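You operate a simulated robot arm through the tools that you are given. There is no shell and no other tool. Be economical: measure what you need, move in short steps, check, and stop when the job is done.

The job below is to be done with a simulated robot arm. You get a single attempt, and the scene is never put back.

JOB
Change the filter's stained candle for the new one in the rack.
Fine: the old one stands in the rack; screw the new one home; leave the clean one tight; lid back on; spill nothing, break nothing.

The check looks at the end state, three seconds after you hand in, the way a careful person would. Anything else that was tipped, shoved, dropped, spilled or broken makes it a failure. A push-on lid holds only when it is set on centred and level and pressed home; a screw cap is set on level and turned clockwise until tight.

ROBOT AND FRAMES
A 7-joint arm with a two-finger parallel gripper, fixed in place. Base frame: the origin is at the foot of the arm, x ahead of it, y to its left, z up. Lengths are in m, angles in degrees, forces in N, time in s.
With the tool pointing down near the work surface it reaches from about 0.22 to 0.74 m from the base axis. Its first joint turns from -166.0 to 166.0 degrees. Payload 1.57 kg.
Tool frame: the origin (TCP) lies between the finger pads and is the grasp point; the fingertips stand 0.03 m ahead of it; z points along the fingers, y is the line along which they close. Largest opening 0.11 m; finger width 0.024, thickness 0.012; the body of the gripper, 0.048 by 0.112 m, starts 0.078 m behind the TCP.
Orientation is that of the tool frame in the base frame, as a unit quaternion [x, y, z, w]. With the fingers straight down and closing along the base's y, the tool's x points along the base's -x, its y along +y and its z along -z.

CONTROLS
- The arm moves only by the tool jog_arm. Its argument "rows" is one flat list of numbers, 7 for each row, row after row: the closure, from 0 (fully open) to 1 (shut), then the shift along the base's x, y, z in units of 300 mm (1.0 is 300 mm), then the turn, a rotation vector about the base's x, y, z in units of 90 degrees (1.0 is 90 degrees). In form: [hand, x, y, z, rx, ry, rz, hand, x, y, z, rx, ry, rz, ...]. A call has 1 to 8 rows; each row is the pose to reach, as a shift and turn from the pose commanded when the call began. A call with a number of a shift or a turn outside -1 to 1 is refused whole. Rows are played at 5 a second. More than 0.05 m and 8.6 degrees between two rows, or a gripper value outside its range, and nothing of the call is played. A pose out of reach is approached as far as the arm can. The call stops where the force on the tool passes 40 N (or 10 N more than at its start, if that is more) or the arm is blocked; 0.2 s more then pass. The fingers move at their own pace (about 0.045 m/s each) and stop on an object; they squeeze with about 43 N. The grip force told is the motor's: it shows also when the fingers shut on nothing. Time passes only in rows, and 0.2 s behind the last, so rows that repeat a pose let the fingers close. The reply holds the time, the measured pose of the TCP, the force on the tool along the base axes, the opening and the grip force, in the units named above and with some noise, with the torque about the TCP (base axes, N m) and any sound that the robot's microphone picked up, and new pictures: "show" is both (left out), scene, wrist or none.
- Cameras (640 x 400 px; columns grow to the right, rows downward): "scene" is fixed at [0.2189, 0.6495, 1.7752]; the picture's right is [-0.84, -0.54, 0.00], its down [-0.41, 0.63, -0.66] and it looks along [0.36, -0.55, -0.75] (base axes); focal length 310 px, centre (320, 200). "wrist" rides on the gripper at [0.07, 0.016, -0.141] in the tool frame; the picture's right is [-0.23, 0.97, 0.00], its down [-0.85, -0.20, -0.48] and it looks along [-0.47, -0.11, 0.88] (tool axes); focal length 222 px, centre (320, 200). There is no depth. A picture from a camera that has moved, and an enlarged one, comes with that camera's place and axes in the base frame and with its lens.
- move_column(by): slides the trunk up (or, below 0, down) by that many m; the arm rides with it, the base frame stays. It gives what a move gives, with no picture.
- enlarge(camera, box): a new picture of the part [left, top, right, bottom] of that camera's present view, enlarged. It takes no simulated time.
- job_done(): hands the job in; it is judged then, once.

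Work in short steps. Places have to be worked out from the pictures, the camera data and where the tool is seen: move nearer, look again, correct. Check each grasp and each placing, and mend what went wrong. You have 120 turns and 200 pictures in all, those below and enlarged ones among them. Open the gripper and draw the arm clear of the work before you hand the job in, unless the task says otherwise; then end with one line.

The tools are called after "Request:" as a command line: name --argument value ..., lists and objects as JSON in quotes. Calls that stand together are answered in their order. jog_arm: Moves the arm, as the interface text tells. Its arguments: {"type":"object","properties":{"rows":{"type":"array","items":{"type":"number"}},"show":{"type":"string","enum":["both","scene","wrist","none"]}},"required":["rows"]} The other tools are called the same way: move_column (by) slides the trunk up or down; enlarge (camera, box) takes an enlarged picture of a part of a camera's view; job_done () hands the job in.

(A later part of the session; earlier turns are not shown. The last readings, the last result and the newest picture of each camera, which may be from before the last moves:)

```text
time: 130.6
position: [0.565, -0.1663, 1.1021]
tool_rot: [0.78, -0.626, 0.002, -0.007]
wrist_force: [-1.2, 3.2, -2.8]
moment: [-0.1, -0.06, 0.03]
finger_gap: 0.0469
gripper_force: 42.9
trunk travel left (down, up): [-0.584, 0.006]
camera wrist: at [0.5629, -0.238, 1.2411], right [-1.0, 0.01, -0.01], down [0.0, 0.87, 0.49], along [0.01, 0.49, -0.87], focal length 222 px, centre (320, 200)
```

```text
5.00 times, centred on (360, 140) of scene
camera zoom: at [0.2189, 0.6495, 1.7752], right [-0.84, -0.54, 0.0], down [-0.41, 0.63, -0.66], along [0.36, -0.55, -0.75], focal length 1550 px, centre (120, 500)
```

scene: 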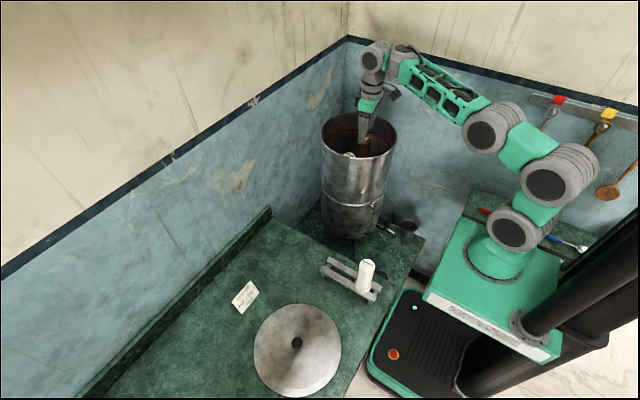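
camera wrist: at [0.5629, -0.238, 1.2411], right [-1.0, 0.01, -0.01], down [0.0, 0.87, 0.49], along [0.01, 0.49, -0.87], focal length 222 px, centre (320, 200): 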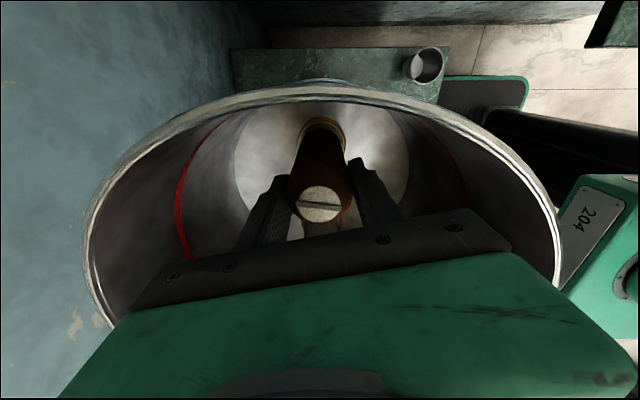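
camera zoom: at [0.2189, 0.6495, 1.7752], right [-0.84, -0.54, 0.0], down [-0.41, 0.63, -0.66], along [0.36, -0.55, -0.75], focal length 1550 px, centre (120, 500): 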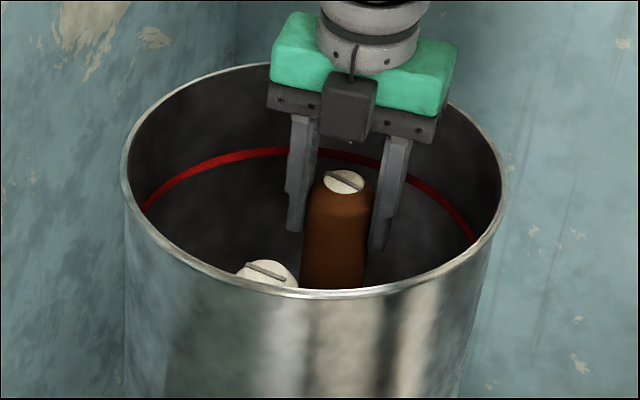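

Same as the first run: candle now 4 mm up with practically no force or torque — it's out of the thread. Lift straight up now, no more turning.

Request:
jog_arm --rows '[1, 0, 0, 0.015, 0, 0, 0, 1, 0, 0, 0.04, 0, 0, 0, 1, 0, 0, 0.07, 0, 0, 0, 1, 0, 0, 0.1, 0, 0, 0]' --show "wrist"

Request:
enlarge --camera "scene" --box '[310, 100, 410, 180]'

```text
time: 131.6
position: [0.5642, -0.1652, 1.1286]
tool_rot: [0.78, -0.626, 0.0, -0.007]
wrist_force: [0.6, -0.3, -2.0]
moment: [-0.03, 0.01, 0.02]
finger_gap: 0.0468
gripper_force: 42.5
trunk travel left (down, up): [-0.584, 0.006]
camera wrist: at [0.5623, -0.238, 1.2687], right [-1.0, 0.01, -0.01], down [0.01, 0.87, 0.49], along [0.01, 0.49, -0.87], focal length 222 px, centre (320, 200)
```

wrist: 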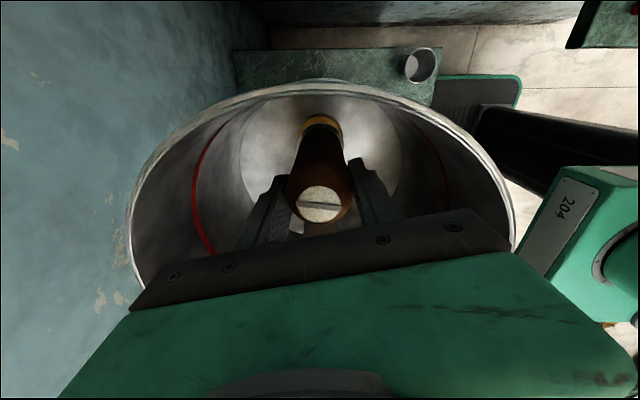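

```text
5.00 times, centred on (360, 140) of scene
camera zoom: at [0.2189, 0.6495, 1.7752], right [-0.84, -0.54, 0.0], down [-0.41, 0.63, -0.66], along [0.36, -0.55, -0.75], focal length 1550 px, centre (120, 500)
```

zoom: 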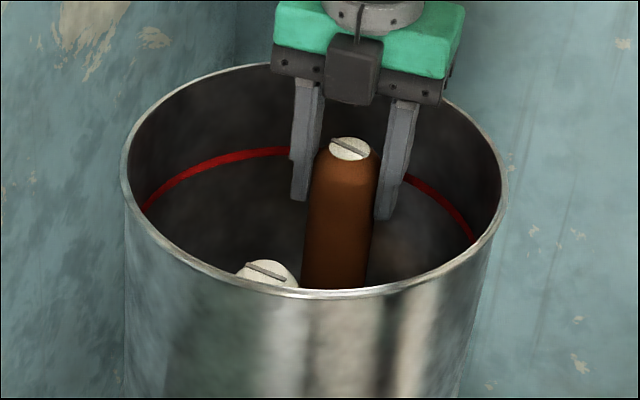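

It's free: only ~2 N of weight. Lift it out of the pot straight up.

Request:
jog_arm --rows '[1, 0, 0, 0.13, 0, 0, 0, 1, 0, 0, 0.26, 0, 0, 0, 1, 0, 0, 0.39, 0, 0, 0, 1, 0, 0, 0.52, 0, 0, 0, 1, -0.02, 0, 0.63, 0, 0, 0]'

```text
time: 132.8
position: [0.5587, -0.1633, 1.316]
tool_rot: [0.779, -0.627, 0.0, -0.006]
wrist_force: [0.3, 0.7, -1.9]
moment: [-0.01, 0.02, -0.02]
finger_gap: 0.0467
gripper_force: 43.4
out of reach, approached as far as the arm can: row 3
trunk travel left (down, up): [-0.584, 0.006]
camera wrist: at [0.5561, -0.2369, 1.4562], right [-1.0, 0.01, -0.01], down [0.01, 0.87, 0.49], along [0.01, 0.49, -0.87], focal length 222 px, centre (320, 200)
```

scene: 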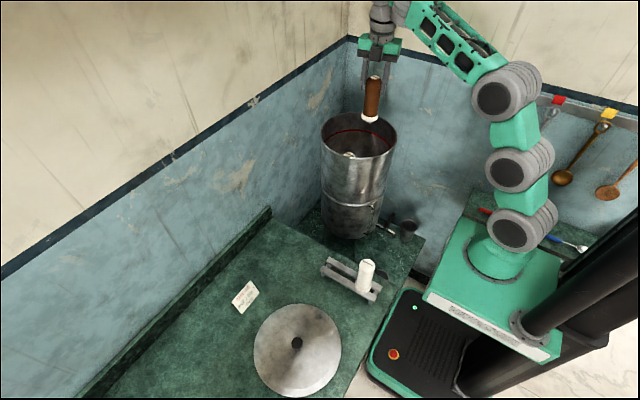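
wrist: 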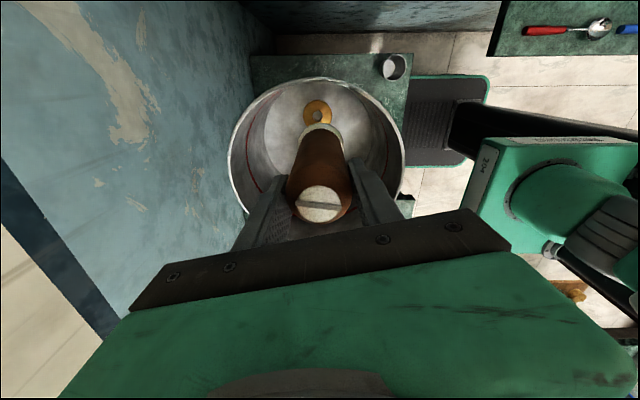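

Request:
enlarge --camera "wrist" --box '[220, 70, 420, 230]'

Request:
enlarge --camera "scene" --box '[330, 30, 430, 130]'

Request:
enlarge --camera "scene" --box '[310, 240, 390, 310]'

```text
2.50 times, centred on (320, 150) of wrist
camera zoom: at [0.5561, -0.2369, 1.4562], right [-1.0, 0.01, -0.01], down [0.01, 0.87, 0.49], along [0.01, 0.49, -0.87], focal length 555 px, centre (320, 325)
```

zoom: 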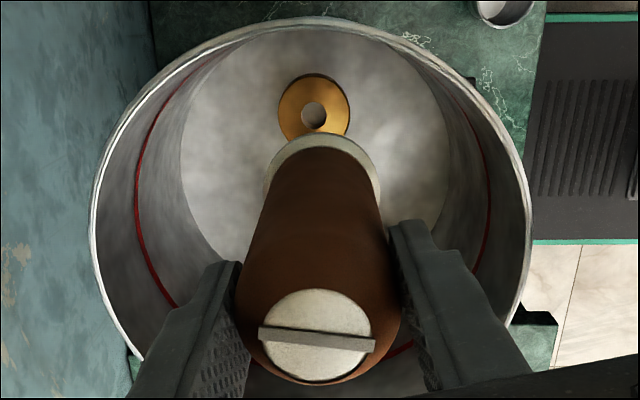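

```text
4.00 times, centred on (380, 80) of scene
camera zoom: at [0.2189, 0.6495, 1.7752], right [-0.84, -0.54, 0.0], down [-0.41, 0.63, -0.66], along [0.36, -0.55, -0.75], focal length 1240 px, centre (80, 680)
```

zoom: 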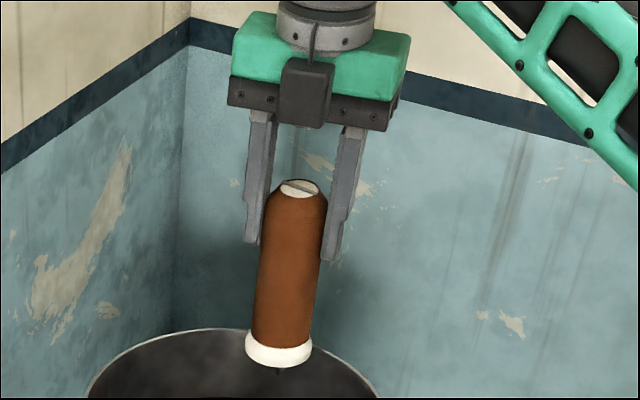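

```text
5.71 times, centred on (350, 275) of scene
camera zoom: at [0.2189, 0.6495, 1.7752], right [-0.84, -0.54, 0.0], down [-0.41, 0.63, -0.66], along [0.36, -0.55, -0.75], focal length 1772 px, centre (149, -229)
```

zoom: 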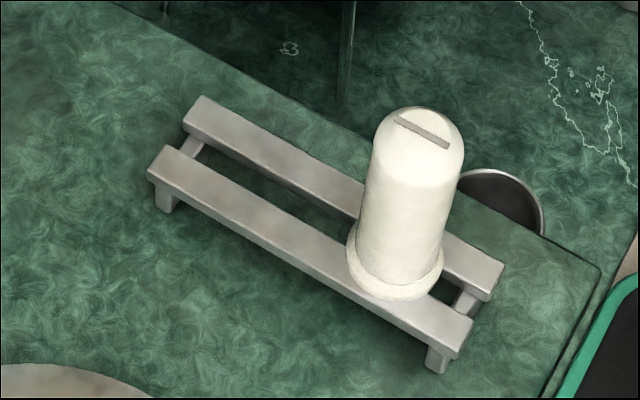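

The socket is visible (brass with a hole). Rack: rails along x from 0.295 to 0.483, centre y≈0.209; the free twin position is x≈0.435. Raise more to clear the rim, then carry toward the rack turning the wrist back.

Request:
jog_arm --rows '[1, -0.1, 0, 0.03, 0, 0, -0.05, 1, -0.17, 0.0, 0.13, 0, 0, -0.12, 1, -0.18, 0.05, 0.18, 0, 0, -0.2, 1, -0.19, 0.18, 0.18, 0, 0, -0.28, 1, -0.2, 0.32, 0.18, 0, 0, -0.36, 1, -0.21, 0.46, 0.18, 0, 0, -0.44, 1, -0.22, 0.6, 0.18, 0, 0, -0.52, 1, -0.23, 0.74, 0.18, 0, 0, -0.6]' --show "scene"

```text
time: 134.6
position: [0.4894, 0.0564, 1.3684]
tool_rot: [-0.41, 0.912, -0.003, 0.006]
wrist_force: [-0.5, 0.4, -2.5]
moment: [-0.03, 0.0, -0.01]
finger_gap: 0.0467
gripper_force: 42.7
trunk travel left (down, up): [-0.584, 0.006]
```

scene: 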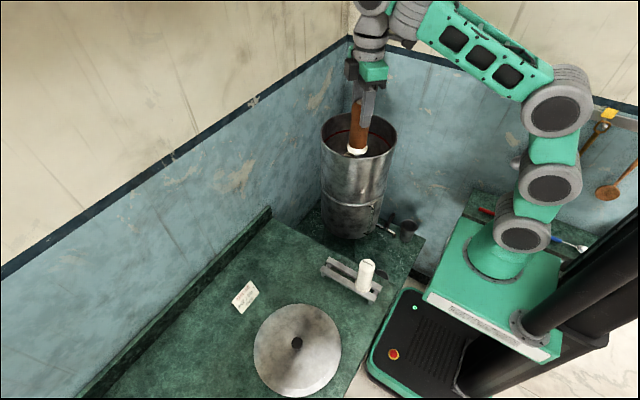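

Clear of the pot. Continue over the rack's free end, lowering and straightening yaw to 0.

Request:
jog_arm --rows '[1, -0.023, 0.064, -0.02, 0, 0, -0.068, 1, -0.045, 0.128, -0.06, 0, 0, -0.135, 1, -0.068, 0.192, -0.12, 0, 0, -0.202, 1, -0.09, 0.256, -0.19, 0, 0, -0.27, 1, -0.113, 0.32, -0.27, 0, 0, -0.337, 1, -0.135, 0.384, -0.35, 0, 0, -0.404, 1, -0.158, 0.447, -0.43, 0, 0, -0.472, 1, -0.18, 0.51, -0.5, 0, 0, -0.538]'

```text
time: 136.4
position: [0.4344, 0.2113, 1.222]
tool_rot: [0.001, 1.0, -0.005, 0.004]
wrist_force: [-0.2, 0.0, -1.7]
moment: [-0.01, 0.0, 0.01]
finger_gap: 0.0468
gripper_force: 43.4
trunk travel left (down, up): [-0.584, 0.006]
camera wrist: at [0.3641, 0.2286, 1.3614], right [0.23, 0.97, -0.01], down [0.85, -0.2, 0.49], along [0.47, -0.12, -0.87], focal length 222 px, centre (320, 200)
```

scene: 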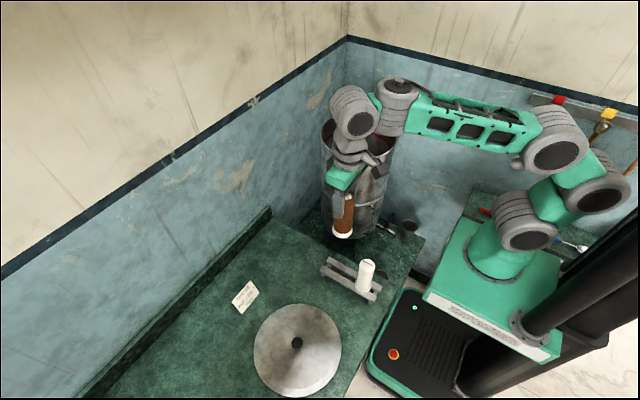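
wrist: 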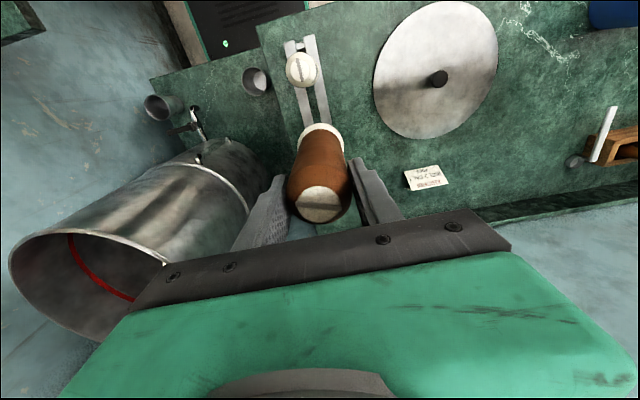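

Lower to just above the rack and look from both cameras.

Request:
jog_arm --rows '[1, 0, 0, -0.14, 0, 0, 0, 1, 0, 0, -0.28, 0, 0, 0, 1, 0, 0, -0.41, 0, 0, 0, 1, 0, 0, -0.52, 0, 0, 0]' --show "wrist"

Request:
enlarge --camera "scene" --box '[300, 230, 400, 310]'

Request:
enlarge --camera "wrist" --box '[220, 0, 420, 230]'

```text
time: 137.4
position: [0.4483, 0.2175, 1.094]
tool_rot: [0.0, 1.0, -0.007, -0.001]
wrist_force: [0.5, -0.6, -1.8]
moment: [0.02, -0.01, -0.01]
finger_gap: 0.0473
gripper_force: 43.6
out of reach, approached as far as the arm can: row 3, 4
trunk travel left (down, up): [-0.584, 0.006]
camera wrist: at [0.3788, 0.2359, 1.2345], right [0.23, 0.97, -0.01], down [0.85, -0.19, 0.48], along [0.47, -0.12, -0.88], focal length 222 px, centre (320, 200)
```

wrist: 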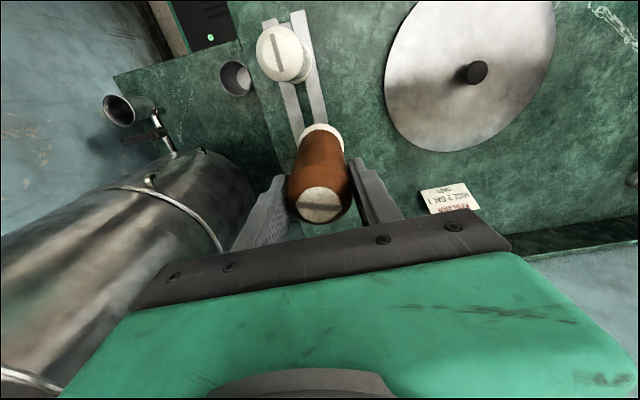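

```text
5.00 times, centred on (350, 270) of scene
camera zoom: at [0.2189, 0.6495, 1.7752], right [-0.84, -0.54, 0.0], down [-0.41, 0.63, -0.66], along [0.36, -0.55, -0.75], focal length 1550 px, centre (170, -150)
```

zoom: 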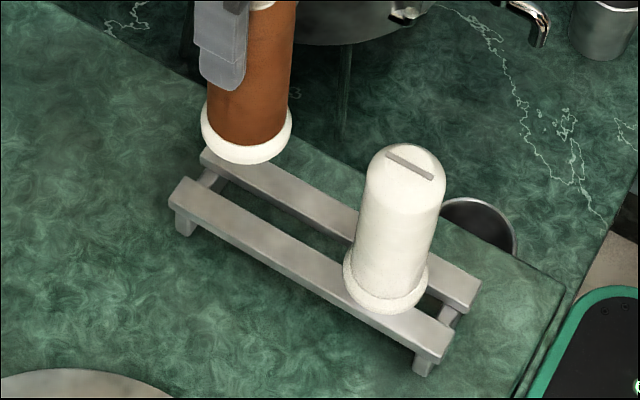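

```text
1.74 times, centred on (320, 115) of wrist
camera zoom: at [0.3788, 0.2359, 1.2345], right [0.23, 0.97, -0.01], down [0.85, -0.19, 0.48], along [0.47, -0.12, -0.88], focal length 386 px, centre (320, 348)
```

zoom: 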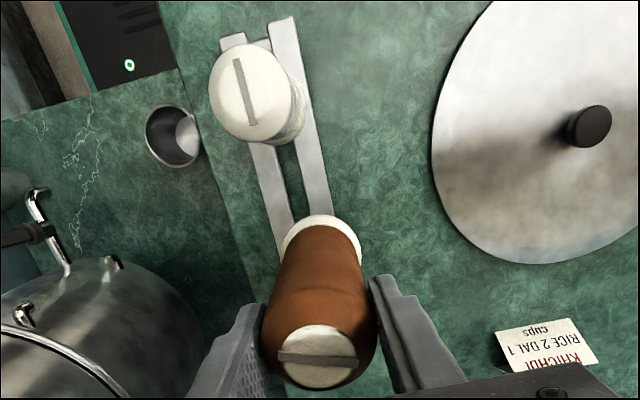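

Arm can't go lower in this posture, but the trunk can lower it. First refine the rack's position with a bigger zoom.

Request:
enlarge --camera "scene" --box '[325, 255, 365, 285]'

Request:
enlarge --camera "scene" --box '[355, 270, 395, 310]'

```text
13.33 times, centred on (345, 270) of scene
camera zoom: at [0.2189, 0.6495, 1.7752], right [-0.84, -0.54, 0.0], down [-0.41, 0.63, -0.66], along [0.36, -0.55, -0.75], focal length 4134 px, centre (-13, -733)
```

zoom: 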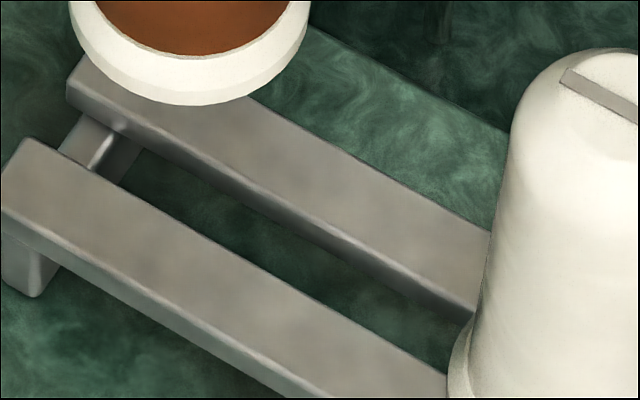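

```text
10.00 times, centred on (375, 290) of scene
camera zoom: at [0.2189, 0.6495, 1.7752], right [-0.84, -0.54, 0.0], down [-0.41, 0.63, -0.66], along [0.36, -0.55, -0.75], focal length 3100 px, centre (-230, -700)
```

zoom: 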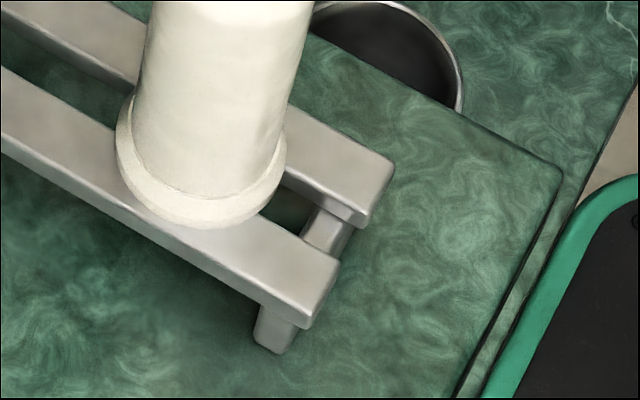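

Rail tops come out near z 0.878 and the gap centre at y≈0.214. Correct the slight tilt and shift to (0.437, 0.214), then lower the trunk part way.

Request:
jog_arm --rows '[1, -0.018, -0.006, 0, 0.005, 0, 0, 1, -0.037, -0.011, 0, 0.009, 0, 0]' --show "none"

Request:
move_column --by -0.04

Request:
enlarge --camera "scene" --box '[325, 255, 365, 285]'

```text
time: 138.0
position: [0.4486, 0.221, 1.0984]
tool_rot: [0.0, 1.0, 0.002, 0.002]
wrist_force: [0.0, -0.2, -2.1]
moment: [0.02, -0.02, 0.0]
finger_gap: 0.0466
gripper_force: 43.1
out of reach, approached as far as the arm can: row 1, 2
trunk travel left (down, up): [-0.584, 0.006]
```

```text
time: 138.8
position: [0.4475, 0.2211, 1.0574]
tool_rot: [0.0, 1.0, 0.001, 0.002]
wrist_force: [0.1, 0.6, -1.6]
moment: [0.01, 0.0, -0.03]
finger_gap: 0.0464
gripper_force: 42.7
trunk travel left (down, up): [-0.544, 0.046]
```

```text
13.33 times, centred on (345, 270) of scene
camera zoom: at [0.2189, 0.6495, 1.7752], right [-0.84, -0.54, 0.0], down [-0.41, 0.63, -0.66], along [0.36, -0.55, -0.75], focal length 4134 px, centre (-13, -733)
```

zoom: 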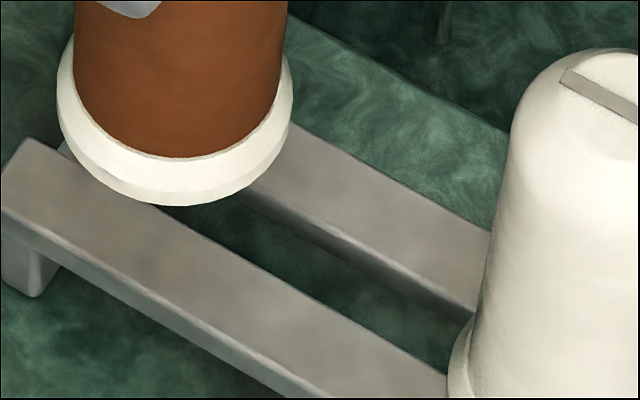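

Lower trunk eases the posture. Retry the small shift in y.

Request:
jog_arm --rows '[1, -0.01, -0.012, 0.01, 0, 0, 0.05, 1, -0.02, -0.024, 0.01, 0, 0, 0.1]' --show "none"

```text
time: 139.4
position: [0.4432, 0.2151, 1.0632]
tool_rot: [-0.079, 0.997, 0.001, 0.0]
wrist_force: [0.4, 0.3, -2.1]
moment: [-0.04, -0.01, -0.03]
finger_gap: 0.0465
gripper_force: 42.7
trunk travel left (down, up): [-0.544, 0.046]
```

Good: (0.443, 0.215). Lower the trunk further and look.

Request:
move_column --by -0.03

Request:
enlarge --camera "scene" --box '[325, 255, 365, 285]'

Request:
enlarge --camera "wrist" --box '[220, 60, 420, 230]'

```text
time: 140.2
position: [0.4435, 0.2143, 1.033]
tool_rot: [-0.078, 0.997, 0.002, 0.0]
wrist_force: [-0.2, -0.3, -1.9]
moment: [-0.03, -0.02, 0.02]
finger_gap: 0.0465
gripper_force: 42.8
trunk travel left (down, up): [-0.514, 0.076]
```

```text
13.33 times, centred on (345, 270) of scene
camera zoom: at [0.2189, 0.6495, 1.7752], right [-0.84, -0.54, 0.0], down [-0.41, 0.63, -0.66], along [0.36, -0.55, -0.75], focal length 4134 px, centre (-13, -733)
```

zoom: 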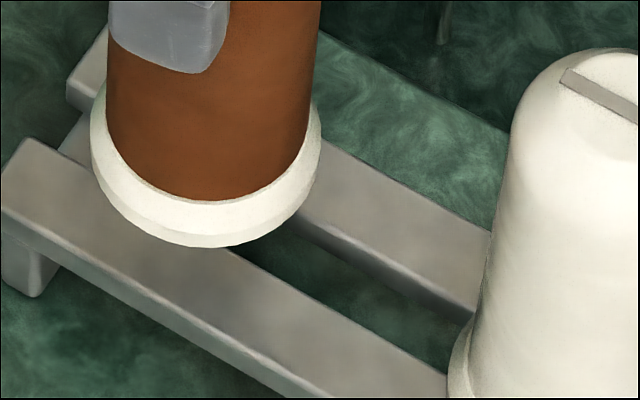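

```text
2.35 times, centred on (320, 145) of wrist
camera zoom: at [0.3717, 0.2195, 1.1735], right [0.07, 1.0, 0.0], down [0.88, -0.06, 0.48], along [0.48, -0.03, -0.88], focal length 523 px, centre (320, 329)
```

zoom: 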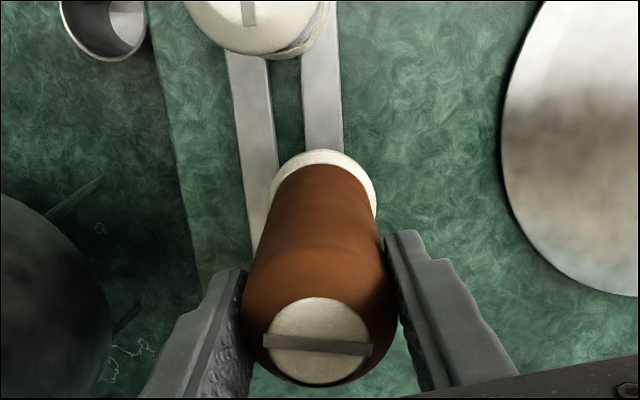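

Combining both cameras, the rack top is nearer z≈0.853 and the gap at y≈0.201. Shift -13 mm in y and look again.

Request:
jog_arm --rows '[1, 0, -0.022, 0, 0, 0, 0.0, 1, -0.005, -0.045, 0, 0, 0, 0.0]' --show "none"

Request:
enlarge --camera "wrist" --box '[260, 60, 380, 160]'

Request:
enlarge --camera "scene" --box '[325, 255, 365, 285]'

```text
time: 140.8
position: [0.444, 0.2031, 1.035]
tool_rot: [-0.079, 0.997, 0.0, -0.004]
wrist_force: [-0.7, -0.4, -2.8]
moment: [-0.04, -0.01, 0.01]
finger_gap: 0.0465
gripper_force: 42.9
out of reach, approached as far as the arm can: row 2
trunk travel left (down, up): [-0.514, 0.076]
```

```text
4.00 times, centred on (320, 110) of wrist
camera zoom: at [0.3733, 0.2076, 1.176], right [0.07, 1.0, 0.0], down [0.88, -0.06, 0.47], along [0.47, -0.03, -0.88], focal length 888 px, centre (320, 560)
```

zoom: 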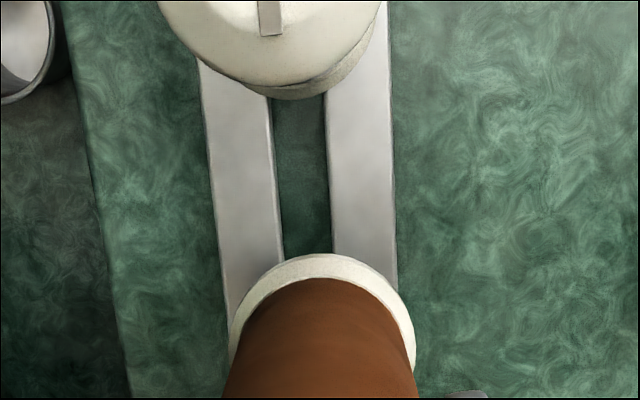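

```text
13.33 times, centred on (345, 270) of scene
camera zoom: at [0.2189, 0.6495, 1.7752], right [-0.84, -0.54, 0.0], down [-0.41, 0.63, -0.66], along [0.36, -0.55, -0.75], focal length 4134 px, centre (-13, -733)
```

zoom: 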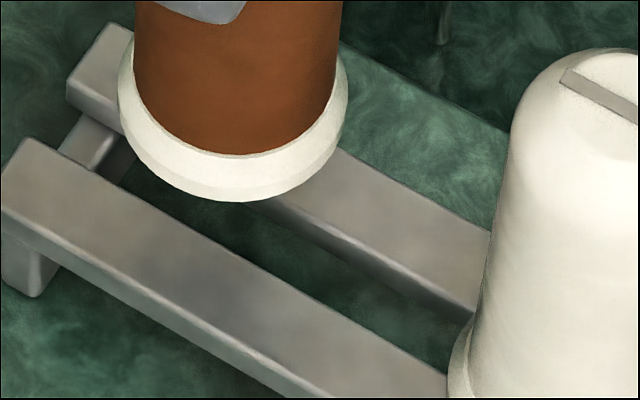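

The flange is nearly above the gap; shift -3.5 mm in y, lower 25 mm, look again closer.

Request:
jog_arm --rows '[1, 0, -0.006, 0.0, 0, 0, 0.04, 1, 0, -0.012, 0.0, 0, 0, 0.08]' --show "none"

Request:
move_column --by -0.025

Request:
enlarge --camera "wrist" --box '[260, 60, 380, 160]'

Request:
enlarge --camera "scene" --box '[325, 255, 365, 285]'

```text
time: 141.4
position: [0.4445, 0.1999, 1.0363]
tool_rot: [-0.142, 0.99, 0.001, -0.002]
wrist_force: [0.5, 0.1, -2.9]
moment: [-0.01, 0.02, 0.03]
finger_gap: 0.0464
gripper_force: 42.6
trunk travel left (down, up): [-0.514, 0.076]
```

```text
time: 142.1
position: [0.4448, 0.1997, 1.0122]
tool_rot: [-0.141, 0.99, 0.0, -0.002]
wrist_force: [0.2, 0.1, -1.9]
moment: [0.03, 0.01, 0.02]
finger_gap: 0.0467
gripper_force: 42.9
trunk travel left (down, up): [-0.489, 0.101]
```

```text
4.00 times, centred on (320, 110) of wrist
camera zoom: at [0.374, 0.1951, 1.1522], right [-0.05, 1.0, 0.0], down [0.88, 0.05, 0.47], along [0.47, 0.03, -0.88], focal length 888 px, centre (320, 560)
```

zoom: 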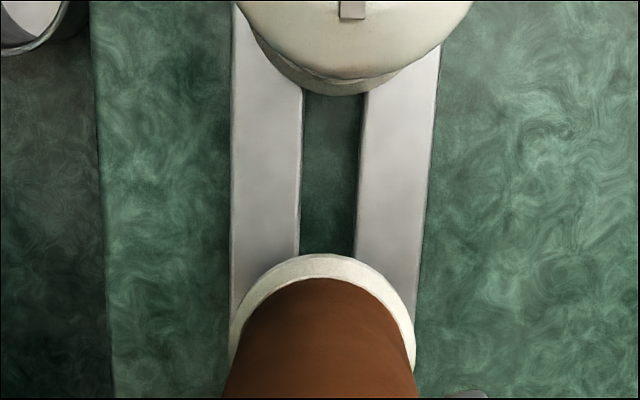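

```text
13.33 times, centred on (345, 270) of scene
camera zoom: at [0.2189, 0.6495, 1.7752], right [-0.84, -0.54, 0.0], down [-0.41, 0.63, -0.66], along [0.36, -0.55, -0.75], focal length 4134 px, centre (-13, -733)
```

zoom: 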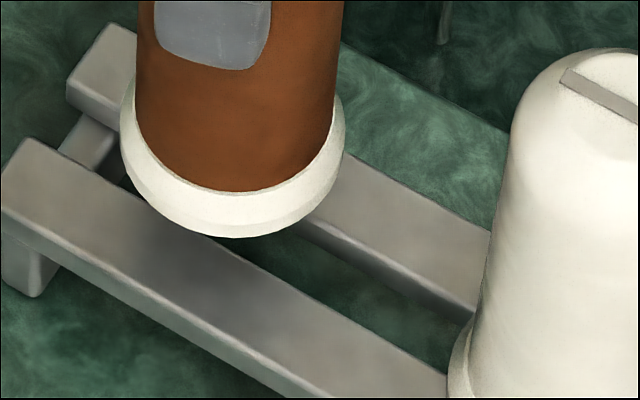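

From this view the gap is within ~1.5 mm of the candle axis. Nudge +1 mm in y and lower until contact.

Request:
jog_arm --rows '[1, -0.005, 0.005, 0, 0, 0, 0]' --show "none"

Request:
move_column --by -0.02

Request:
enlarge --camera "scene" --box '[325, 255, 365, 285]'

```text
time: 142.5
position: [0.4444, 0.2002, 1.011]
tool_rot: [-0.141, 0.99, 0.0, -0.004]
wrist_force: [-0.2, 0.4, -1.5]
moment: [0.01, 0.0, -0.01]
finger_gap: 0.0465
gripper_force: 43.3
trunk travel left (down, up): [-0.489, 0.101]
```

```text
time: 143.2
position: [0.443, 0.2003, 0.9913]
tool_rot: [-0.142, 0.99, 0.0, -0.003]
wrist_force: [-0.7, -1.1, -2.8]
moment: [0.01, 0.0, 0.0]
finger_gap: 0.0465
gripper_force: 42.9
trunk travel left (down, up): [-0.469, 0.121]
```

```text
13.33 times, centred on (345, 270) of scene
camera zoom: at [0.2189, 0.6495, 1.7752], right [-0.84, -0.54, 0.0], down [-0.41, 0.63, -0.66], along [0.36, -0.55, -0.75], focal length 4134 px, centre (-13, -733)
```

zoom: 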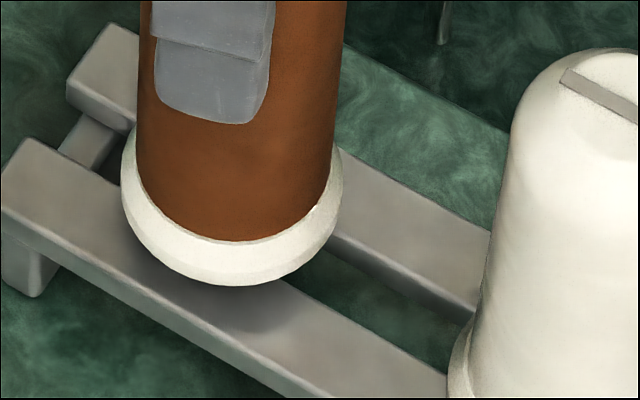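

Nearly down (shadow closing). Lower 8 mm more.

Request:
move_column --by -0.008

Request:
enlarge --camera "scene" --box '[325, 255, 395, 310]'

```text
time: 143.7
position: [0.4433, 0.2003, 0.9836]
tool_rot: [-0.141, 0.99, 0.0, -0.004]
wrist_force: [-0.1, -0.4, -3.2]
moment: [-0.05, 0.0, 0.01]
finger_gap: 0.0466
gripper_force: 42.6
trunk travel left (down, up): [-0.461, 0.129]
```

```text
7.27 times, centred on (360, 282) of scene
camera zoom: at [0.2189, 0.6495, 1.7752], right [-0.84, -0.54, 0.0], down [-0.41, 0.63, -0.66], along [0.36, -0.55, -0.75], focal length 2255 px, centre (29, -400)
```

zoom: 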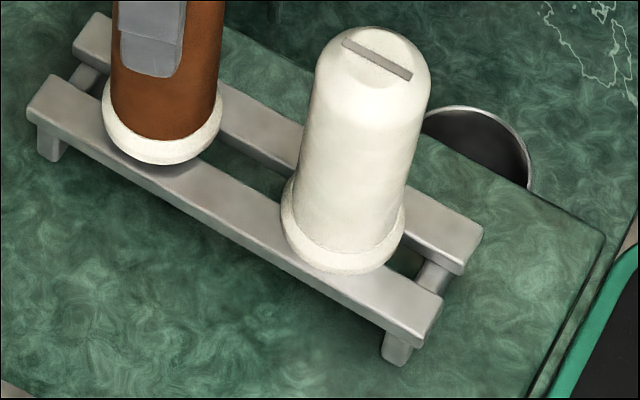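

A few mm remain. Continue in small steps.

Request:
move_column --by -0.005

Request:
move_column --by -0.004

Request:
enlarge --camera "scene" --box '[325, 255, 395, 310]'

```text
time: 144.3
position: [0.4426, 0.2002, 0.9783]
tool_rot: [-0.141, 0.99, 0.001, -0.003]
wrist_force: [0.6, -1.0, -2.3]
moment: [-0.01, -0.04, -0.02]
finger_gap: 0.0463
gripper_force: 43.5
trunk travel left (down, up): [-0.456, 0.134]
```

```text
time: 144.8
position: [0.4427, 0.2001, 0.9771]
tool_rot: [-0.142, 0.99, 0.001, 0.0]
wrist_force: [-3.2, -0.1, 17.7]
moment: [-0.25, -0.03, -0.06]
finger_gap: 0.0462
gripper_force: 43.1
trunk travel left (down, up): [-0.452, 0.138]
```

```text
7.27 times, centred on (360, 282) of scene
camera zoom: at [0.2189, 0.6495, 1.7752], right [-0.84, -0.54, 0.0], down [-0.41, 0.63, -0.66], along [0.36, -0.55, -0.75], focal length 2255 px, centre (29, -400)
```

zoom: 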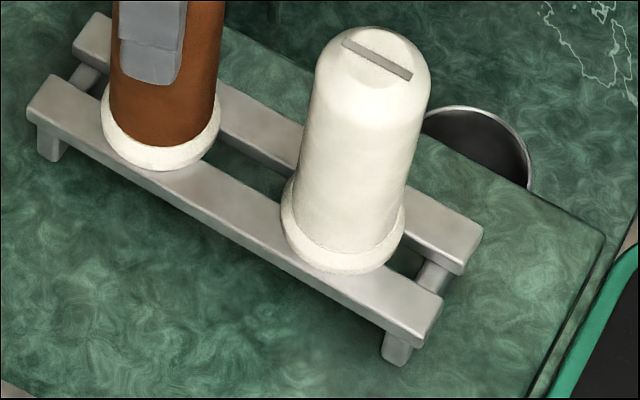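

Contact at z 0.977 with both rails (little moment); flange sits flush. Relieve, open and rise.

Request:
move_column --by 0.0015

Request:
jog_arm --rows '[0.3, 0, 0, 0, 0, 0, 0, 0.3, 0, 0, 0, 0, 0, 0, 0.3, 0, 0, 0, 0, 0, 0, 0.3, 0, 0, 0.1, 0, 0, 0, 0.3, 0, 0, 0.22, 0, 0, 0, 0.3, 0, 0, 0.35, 0, 0, 0]'

Request:
enlarge --camera "scene" --box '[325, 245, 395, 310]'

```text
time: 145.3
position: [0.443, 0.2011, 0.9774]
tool_rot: [-0.141, 0.99, 0.001, -0.001]
wrist_force: [2.9, 1.9, 16.6]
moment: [0.12, -0.7, 0.05]
finger_gap: 0.0463
gripper_force: 42.4
trunk travel left (down, up): [-0.454, 0.136]
```

```text
time: 146.7
position: [0.4439, 0.2, 1.0801]
tool_rot: [-0.141, 0.99, 0.0, -0.004]
wrist_force: [0.0, -0.1, 0.1]
moment: [0.01, 0.04, -0.04]
finger_gap: 0.0771
gripper_force: 0.0
trunk travel left (down, up): [-0.454, 0.136]
camera wrist: at [0.3736, 0.1951, 1.2215], right [-0.05, 1.0, 0.0], down [0.88, 0.05, 0.47], along [0.47, 0.03, -0.88], focal length 222 px, centre (320, 200)
```

scene: 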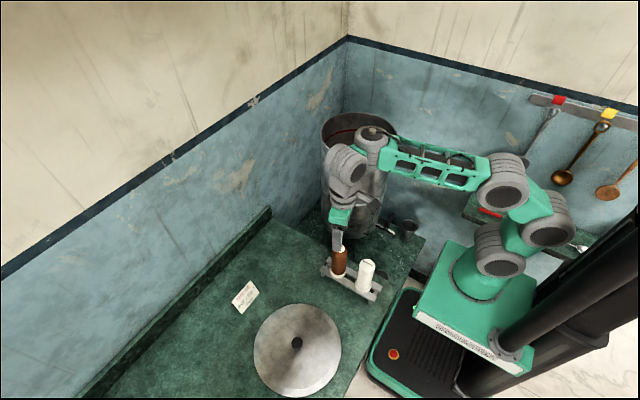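
wrist: 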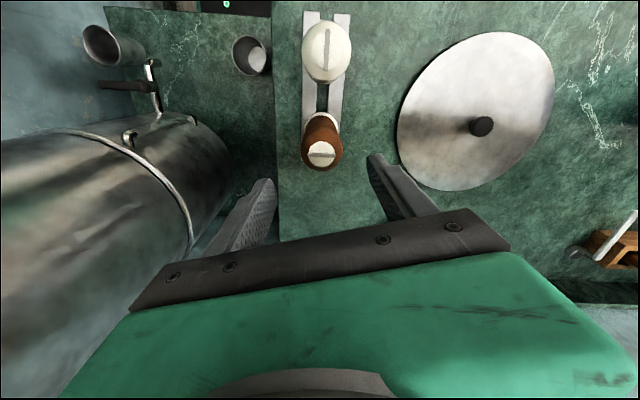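

```text
6.15 times, centred on (360, 278) of scene
camera zoom: at [0.2189, 0.6495, 1.7752], right [-0.84, -0.54, 0.0], down [-0.41, 0.63, -0.66], along [0.36, -0.55, -0.75], focal length 1908 px, centre (74, -277)
```

zoom: 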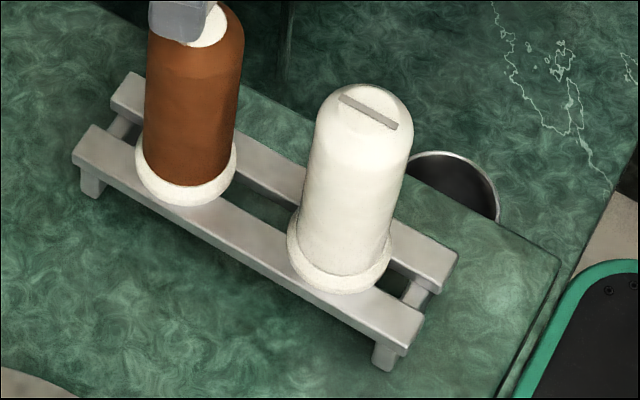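

The old candle stands in the rack. The new one is 90 mm toward -x: (0.3535, 0.199). Move over it at this height.

Request:
jog_arm --rows '[0.3, -0.1, 0, 0.01, 0, 0, 0, 0.3, -0.2, -0.003, 0.01, 0, 0, 0, 0.3, -0.3, -0.005, 0.01, 0, 0, 0]'

Request:
enlarge --camera "scene" --box '[325, 235, 395, 310]'

```text
time: 147.5
position: [0.3528, 0.1995, 1.0842]
tool_rot: [-0.141, 0.99, 0.0, -0.003]
wrist_force: [-0.8, 0.3, -0.2]
moment: [-0.01, 0.02, 0.0]
finger_gap: 0.0767
gripper_force: 0.1
trunk travel left (down, up): [-0.454, 0.136]
camera wrist: at [0.2822, 0.1951, 1.224], right [-0.05, 1.0, 0.0], down [0.88, 0.05, 0.47], along [0.47, 0.03, -0.88], focal length 222 px, centre (320, 200)
```

scene: 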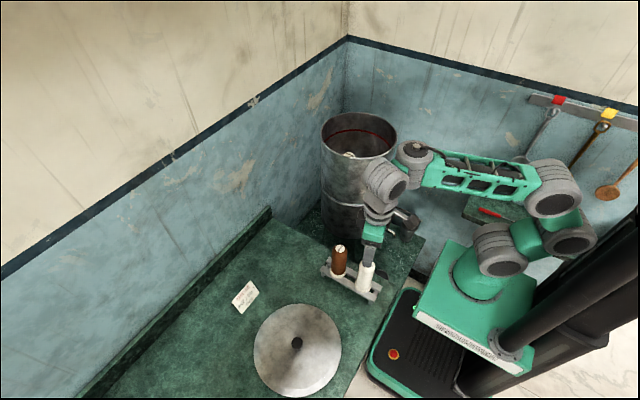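
wrist: 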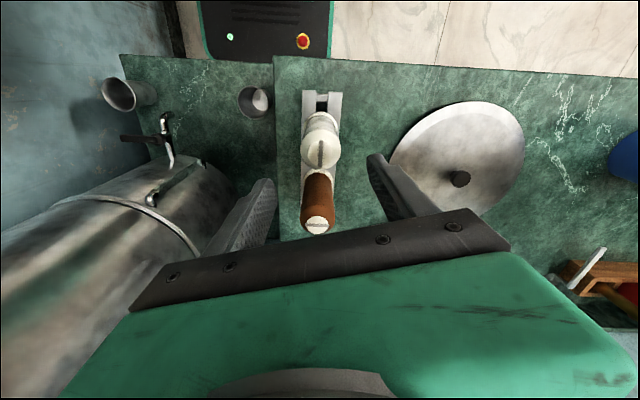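

```text
5.33 times, centred on (360, 272) of scene
camera zoom: at [0.2189, 0.6495, 1.7752], right [-0.84, -0.54, 0.0], down [-0.41, 0.63, -0.66], along [0.36, -0.55, -0.75], focal length 1654 px, centre (107, -187)
```

zoom: 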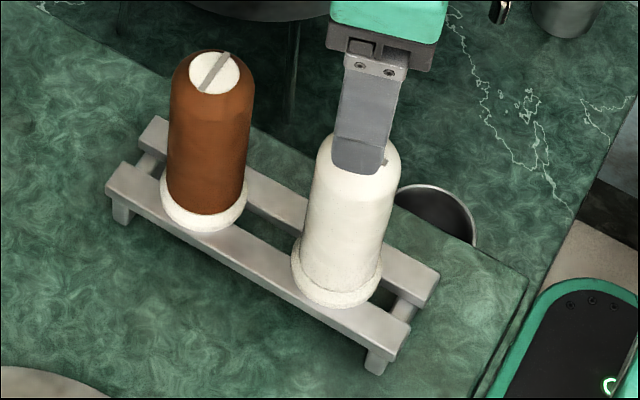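

Aligned (the new candle's top is at the same image place as the old one was). Lower with the trunk and close.

Request:
move_column --by -0.108

Request:
jog_arm --rows '[1, 0, 0, 0, 0, 0, 0, 1, 0, 0, 0, 0, 0, 0, 1, 0, 0, 0, 0, 0, 0, 1, 0, 0, 0, 0, 0, 0]' --show "wrist"

Request:
enlarge --camera "scene" --box '[325, 235, 395, 310]'

```text
time: 148.9
position: [0.3534, 0.1989, 0.975]
tool_rot: [-0.141, 0.99, 0.0, -0.003]
wrist_force: [0.0, -0.1, 0.2]
moment: [0.02, 0.0, -0.03]
finger_gap: 0.0768
gripper_force: 0.1
trunk travel left (down, up): [-0.346, 0.244]
```

```text
time: 149.9
position: [0.3532, 0.2, 0.9751]
tool_rot: [-0.141, 0.99, 0.0, -0.003]
wrist_force: [0.0, 1.3, 0.7]
moment: [0.02, -0.05, -0.03]
finger_gap: 0.0466
gripper_force: 33.5
trunk travel left (down, up): [-0.346, 0.244]
camera wrist: at [0.2826, 0.1952, 1.1162], right [-0.05, 1.0, 0.0], down [0.88, 0.05, 0.47], along [0.47, 0.03, -0.88], focal length 222 px, centre (320, 200)
```

wrist: 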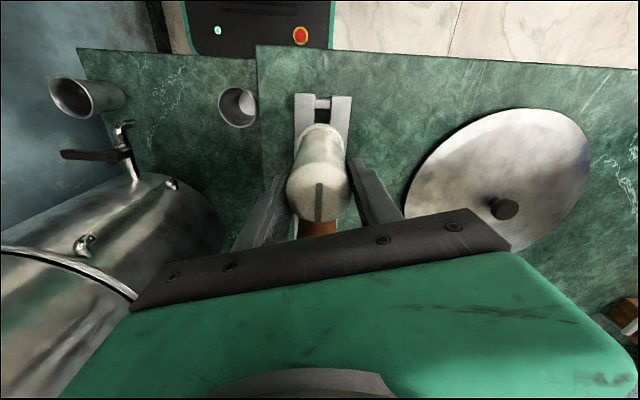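

```text
5.33 times, centred on (360, 272) of scene
camera zoom: at [0.2189, 0.6495, 1.7752], right [-0.84, -0.54, 0.0], down [-0.41, 0.63, -0.66], along [0.36, -0.55, -0.75], focal length 1654 px, centre (107, -187)
```

zoom: 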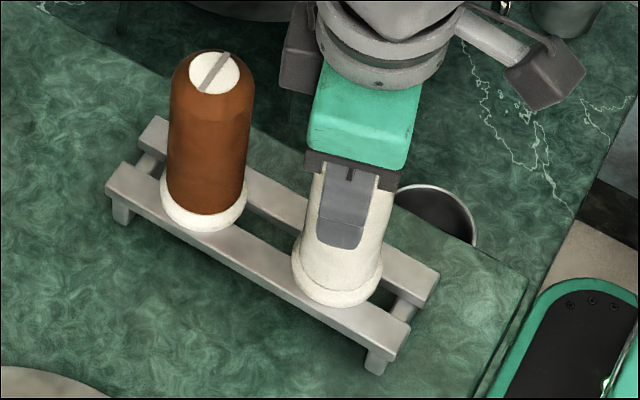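

Gripped (46.6 mm). Raise the trunk straight up.

Request:
move_column --by 0.05

Request:
enlarge --camera "scene" --box '[325, 235, 395, 310]'

Request:
move_column --by 0.19

```text
time: 150.8
position: [0.3524, 0.1999, 1.0242]
tool_rot: [-0.141, 0.99, 0.001, -0.004]
wrist_force: [-0.1, -0.6, -1.4]
moment: [0.01, 0.01, 0.01]
finger_gap: 0.0464
gripper_force: 42.9
trunk travel left (down, up): [-0.396, 0.194]
```

```text
5.33 times, centred on (360, 272) of scene
camera zoom: at [0.2189, 0.6495, 1.7752], right [-0.84, -0.54, 0.0], down [-0.41, 0.63, -0.66], along [0.36, -0.55, -0.75], focal length 1654 px, centre (107, -187)
```

zoom: 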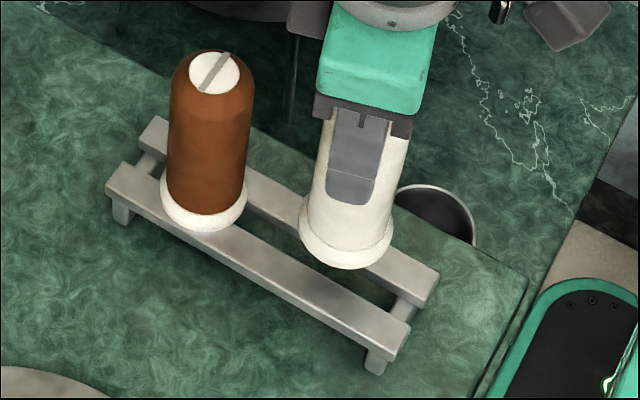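

```text
time: 152.9
position: [0.3525, 0.2, 1.2147]
tool_rot: [-0.141, 0.99, 0.0, -0.003]
wrist_force: [-0.3, -0.7, -1.7]
moment: [0.0, 0.0, 0.01]
finger_gap: 0.0463
gripper_force: 42.9
trunk travel left (down, up): [-0.586, 0.004]
```

Carry up and toward the pot while turning the wrist CCW to about +145° so that there's room to screw clockwise.

Request:
jog_arm --rows '[1, 0.02, -0.02, 0.1, 0, 0, 0.09, 1, 0.06, -0.04, 0.2, 0, 0, 0.18, 1, 0.11, -0.08, 0.29, 0, 0, 0.27, 1, 0.17, -0.13, 0.37, 0, 0, 0.36, 1, 0.23, -0.18, 0.43, 0, 0, 0.45, 1, 0.29, -0.23, 0.48, 0, 0, 0.54, 1, 0.34, -0.28, 0.5, 0, 0, 0.63, 1, 0.39, -0.33, 0.5, 0, 0, 0.72]' --show "none"

Request:
jog_arm --rows '[1, 0.015, -0.11, 0, 0, 0, 0.09, 1, 0.03, -0.22, 0, 0, 0, 0.18, 1, 0.045, -0.33, 0, 0, 0, 0.27, 1, 0.06, -0.44, 0, 0, 0, 0.36, 1, 0.075, -0.55, 0, 0, 0, 0.45, 1, 0.09, -0.66, 0, 0, 0, 0.54, 1, 0.105, -0.77, 0, 0, 0, 0.63, 1, 0.115, -0.88, 0, 0, 0, 0.7]'

```text
time: 154.7
position: [0.4729, 0.1016, 1.3655]
tool_rot: [-0.65, 0.76, -0.002, -0.003]
wrist_force: [-0.2, -0.8, -2.6]
moment: [-0.02, 0.02, 0.0]
finger_gap: 0.0464
gripper_force: 43.3
out of reach, approached as far as the arm can: row 3
trunk travel left (down, up): [-0.586, 0.004]
```

```text
time: 156.5
position: [0.5036, -0.1653, 1.3639]
tool_rot: [0.951, -0.308, 0.002, 0.002]
wrist_force: [-0.1, -0.2, -1.9]
moment: [0.03, 0.02, 0.02]
finger_gap: 0.0461
gripper_force: 42.9
trunk travel left (down, up): [-0.586, 0.004]
camera wrist: at [0.5506, -0.2192, 1.5043], right [-0.76, -0.66, 0.0], down [-0.58, 0.67, 0.47], along [-0.31, 0.36, -0.88], focal length 222 px, centre (320, 200)
```

scene: 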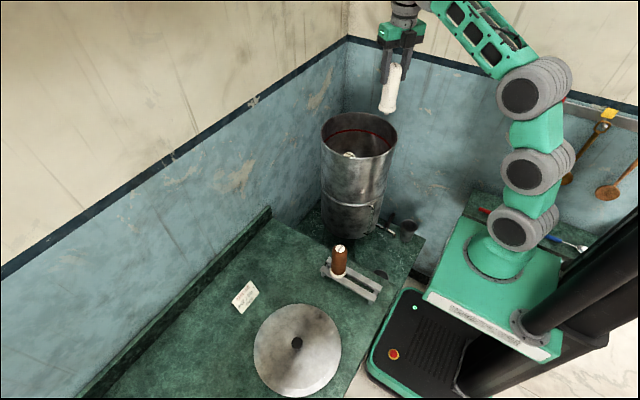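
wrist: 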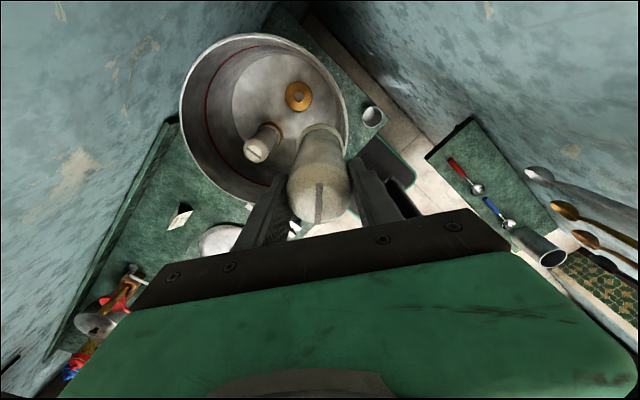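

Candle hangs over the pot opening, yaw 144°. Move over the socket axis (0.565,-0.165) and descend to ~25 mm above the seat.

Request:
jog_arm --rows '[1, 0.06, 0, -0.06, 0, 0, 0, 1, 0.13, 0, -0.14, 0, 0, 0, 1, 0.205, 0.002, -0.25, 0, 0, 0, 1, 0.205, 0.002, -0.38, 0, 0, 0, 1, 0.205, 0.002, -0.51, 0, 0, 0, 1, 0.205, 0.002, -0.64, 0, 0, 0, 1, 0.205, 0.002, -0.76, 0, 0, 0]'

Request:
enlarge --camera "wrist" --box '[250, 80, 390, 230]'

```text
time: 158.1
position: [0.5683, -0.1626, 1.1347]
tool_rot: [0.951, -0.309, 0.004, 0.003]
wrist_force: [-0.8, 0.3, -2.8]
moment: [0.02, 0.0, -0.02]
finger_gap: 0.0464
gripper_force: 43.2
trunk travel left (down, up): [-0.586, 0.004]
camera wrist: at [0.6141, -0.217, 1.2763], right [-0.76, -0.65, 0.0], down [-0.58, 0.67, 0.47], along [-0.31, 0.36, -0.88], focal length 222 px, centre (320, 200)
```

scene: 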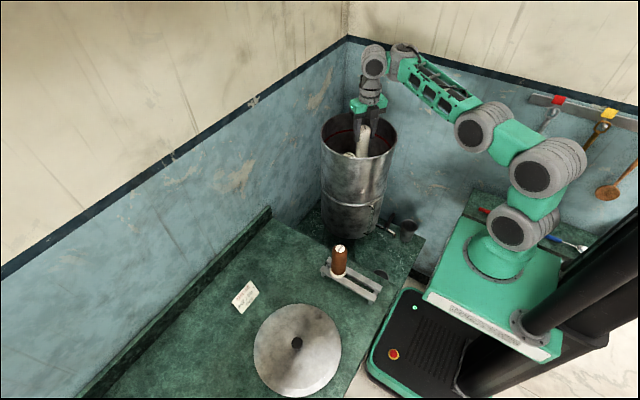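
wrist: 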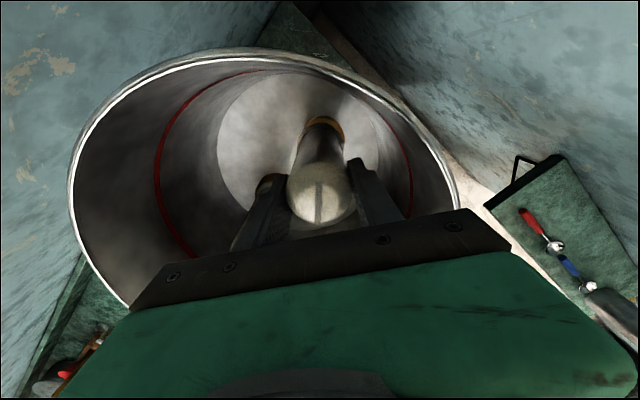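

```text
2.67 times, centred on (320, 155) of wrist
camera zoom: at [0.6141, -0.217, 1.2763], right [-0.76, -0.65, 0.0], down [-0.58, 0.67, 0.47], along [-0.31, 0.36, -0.88], focal length 592 px, centre (320, 320)
```

zoom: 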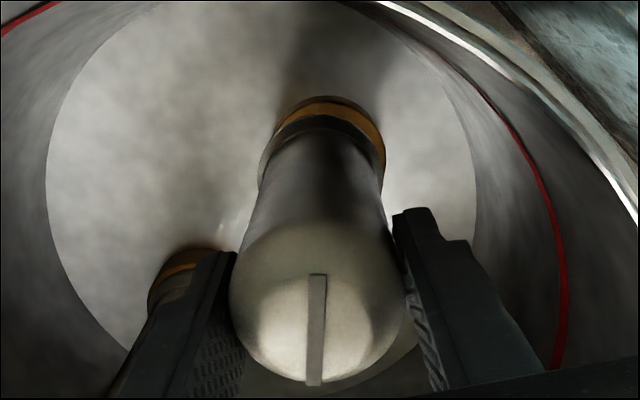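

Shift -3.5/-2.2 mm onto the axis and descend to ~12 mm above seat, then look.

Request:
jog_arm --rows '[1, -0.012, -0.007, 0, 0, 0, 0, 1, -0.012, -0.007, -0.04, 0, 0, 0, 1, -0.012, -0.007, -0.075, 0, 0, 0]' --show "none"

Request:
enlarge --camera "wrist" --box '[270, 90, 370, 190]'

```text
time: 158.9
position: [0.5623, -0.1651, 1.1167]
tool_rot: [0.951, -0.309, 0.006, 0.002]
wrist_force: [-1.3, 1.8, 17.7]
moment: [0.11, 0.27, -0.01]
finger_gap: 0.0465
gripper_force: 42.8
trunk travel left (down, up): [-0.586, 0.004]
```

```text
4.00 times, centred on (320, 140) of wrist
camera zoom: at [0.6082, -0.2186, 1.2585], right [-0.76, -0.65, 0.0], down [-0.58, 0.67, 0.47], along [-0.3, 0.35, -0.88], focal length 888 px, centre (320, 440)
```

zoom: 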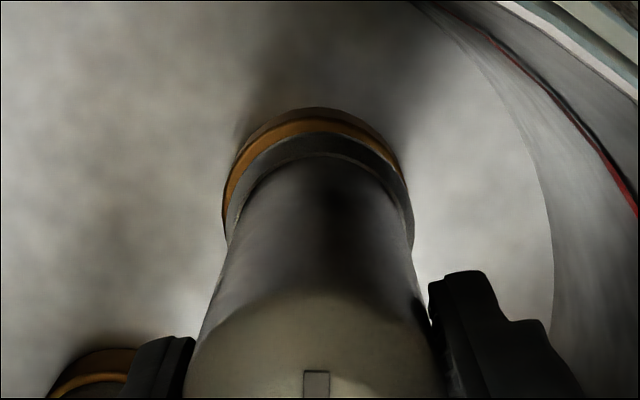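

Stem tip is touching the brass beside the hole (20 mm above seat). Back up 5 mm, take out the slight tilt, recentre to (0.565,-0.165) and try again.

Request:
jog_arm --rows '[1, 0, 0, 0.03, 0, 0, 0, 1, 0.003, 0.0, 0.03, 0.005, 0.006, 0, 1, 0.003, 0.0, 0.03, 0.005, 0.006, 0]' --show "none"

Request:
enlarge --camera "wrist" --box '[270, 90, 370, 190]'

```text
time: 159.7
position: [0.5638, -0.1655, 1.1219]
tool_rot: [0.951, -0.308, -0.004, -0.001]
wrist_force: [-0.4, -0.4, -2.1]
moment: [-0.01, -0.02, -0.01]
finger_gap: 0.0462
gripper_force: 43.2
trunk travel left (down, up): [-0.586, 0.004]
```

```text
4.00 times, centred on (320, 140) of wrist
camera zoom: at [0.6113, -0.2203, 1.2621], right [-0.76, -0.65, 0.0], down [-0.57, 0.66, 0.48], along [-0.32, 0.36, -0.87], focal length 888 px, centre (320, 440)
```

zoom: 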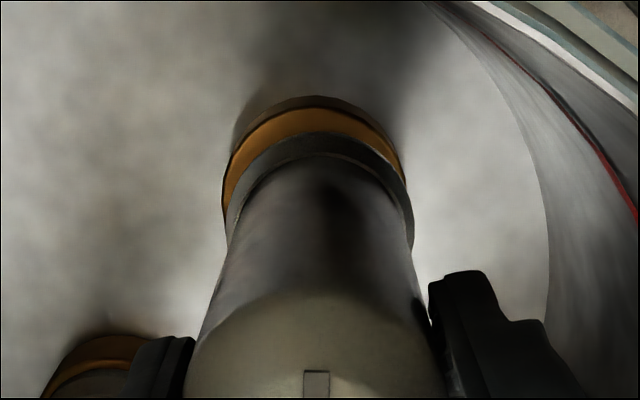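

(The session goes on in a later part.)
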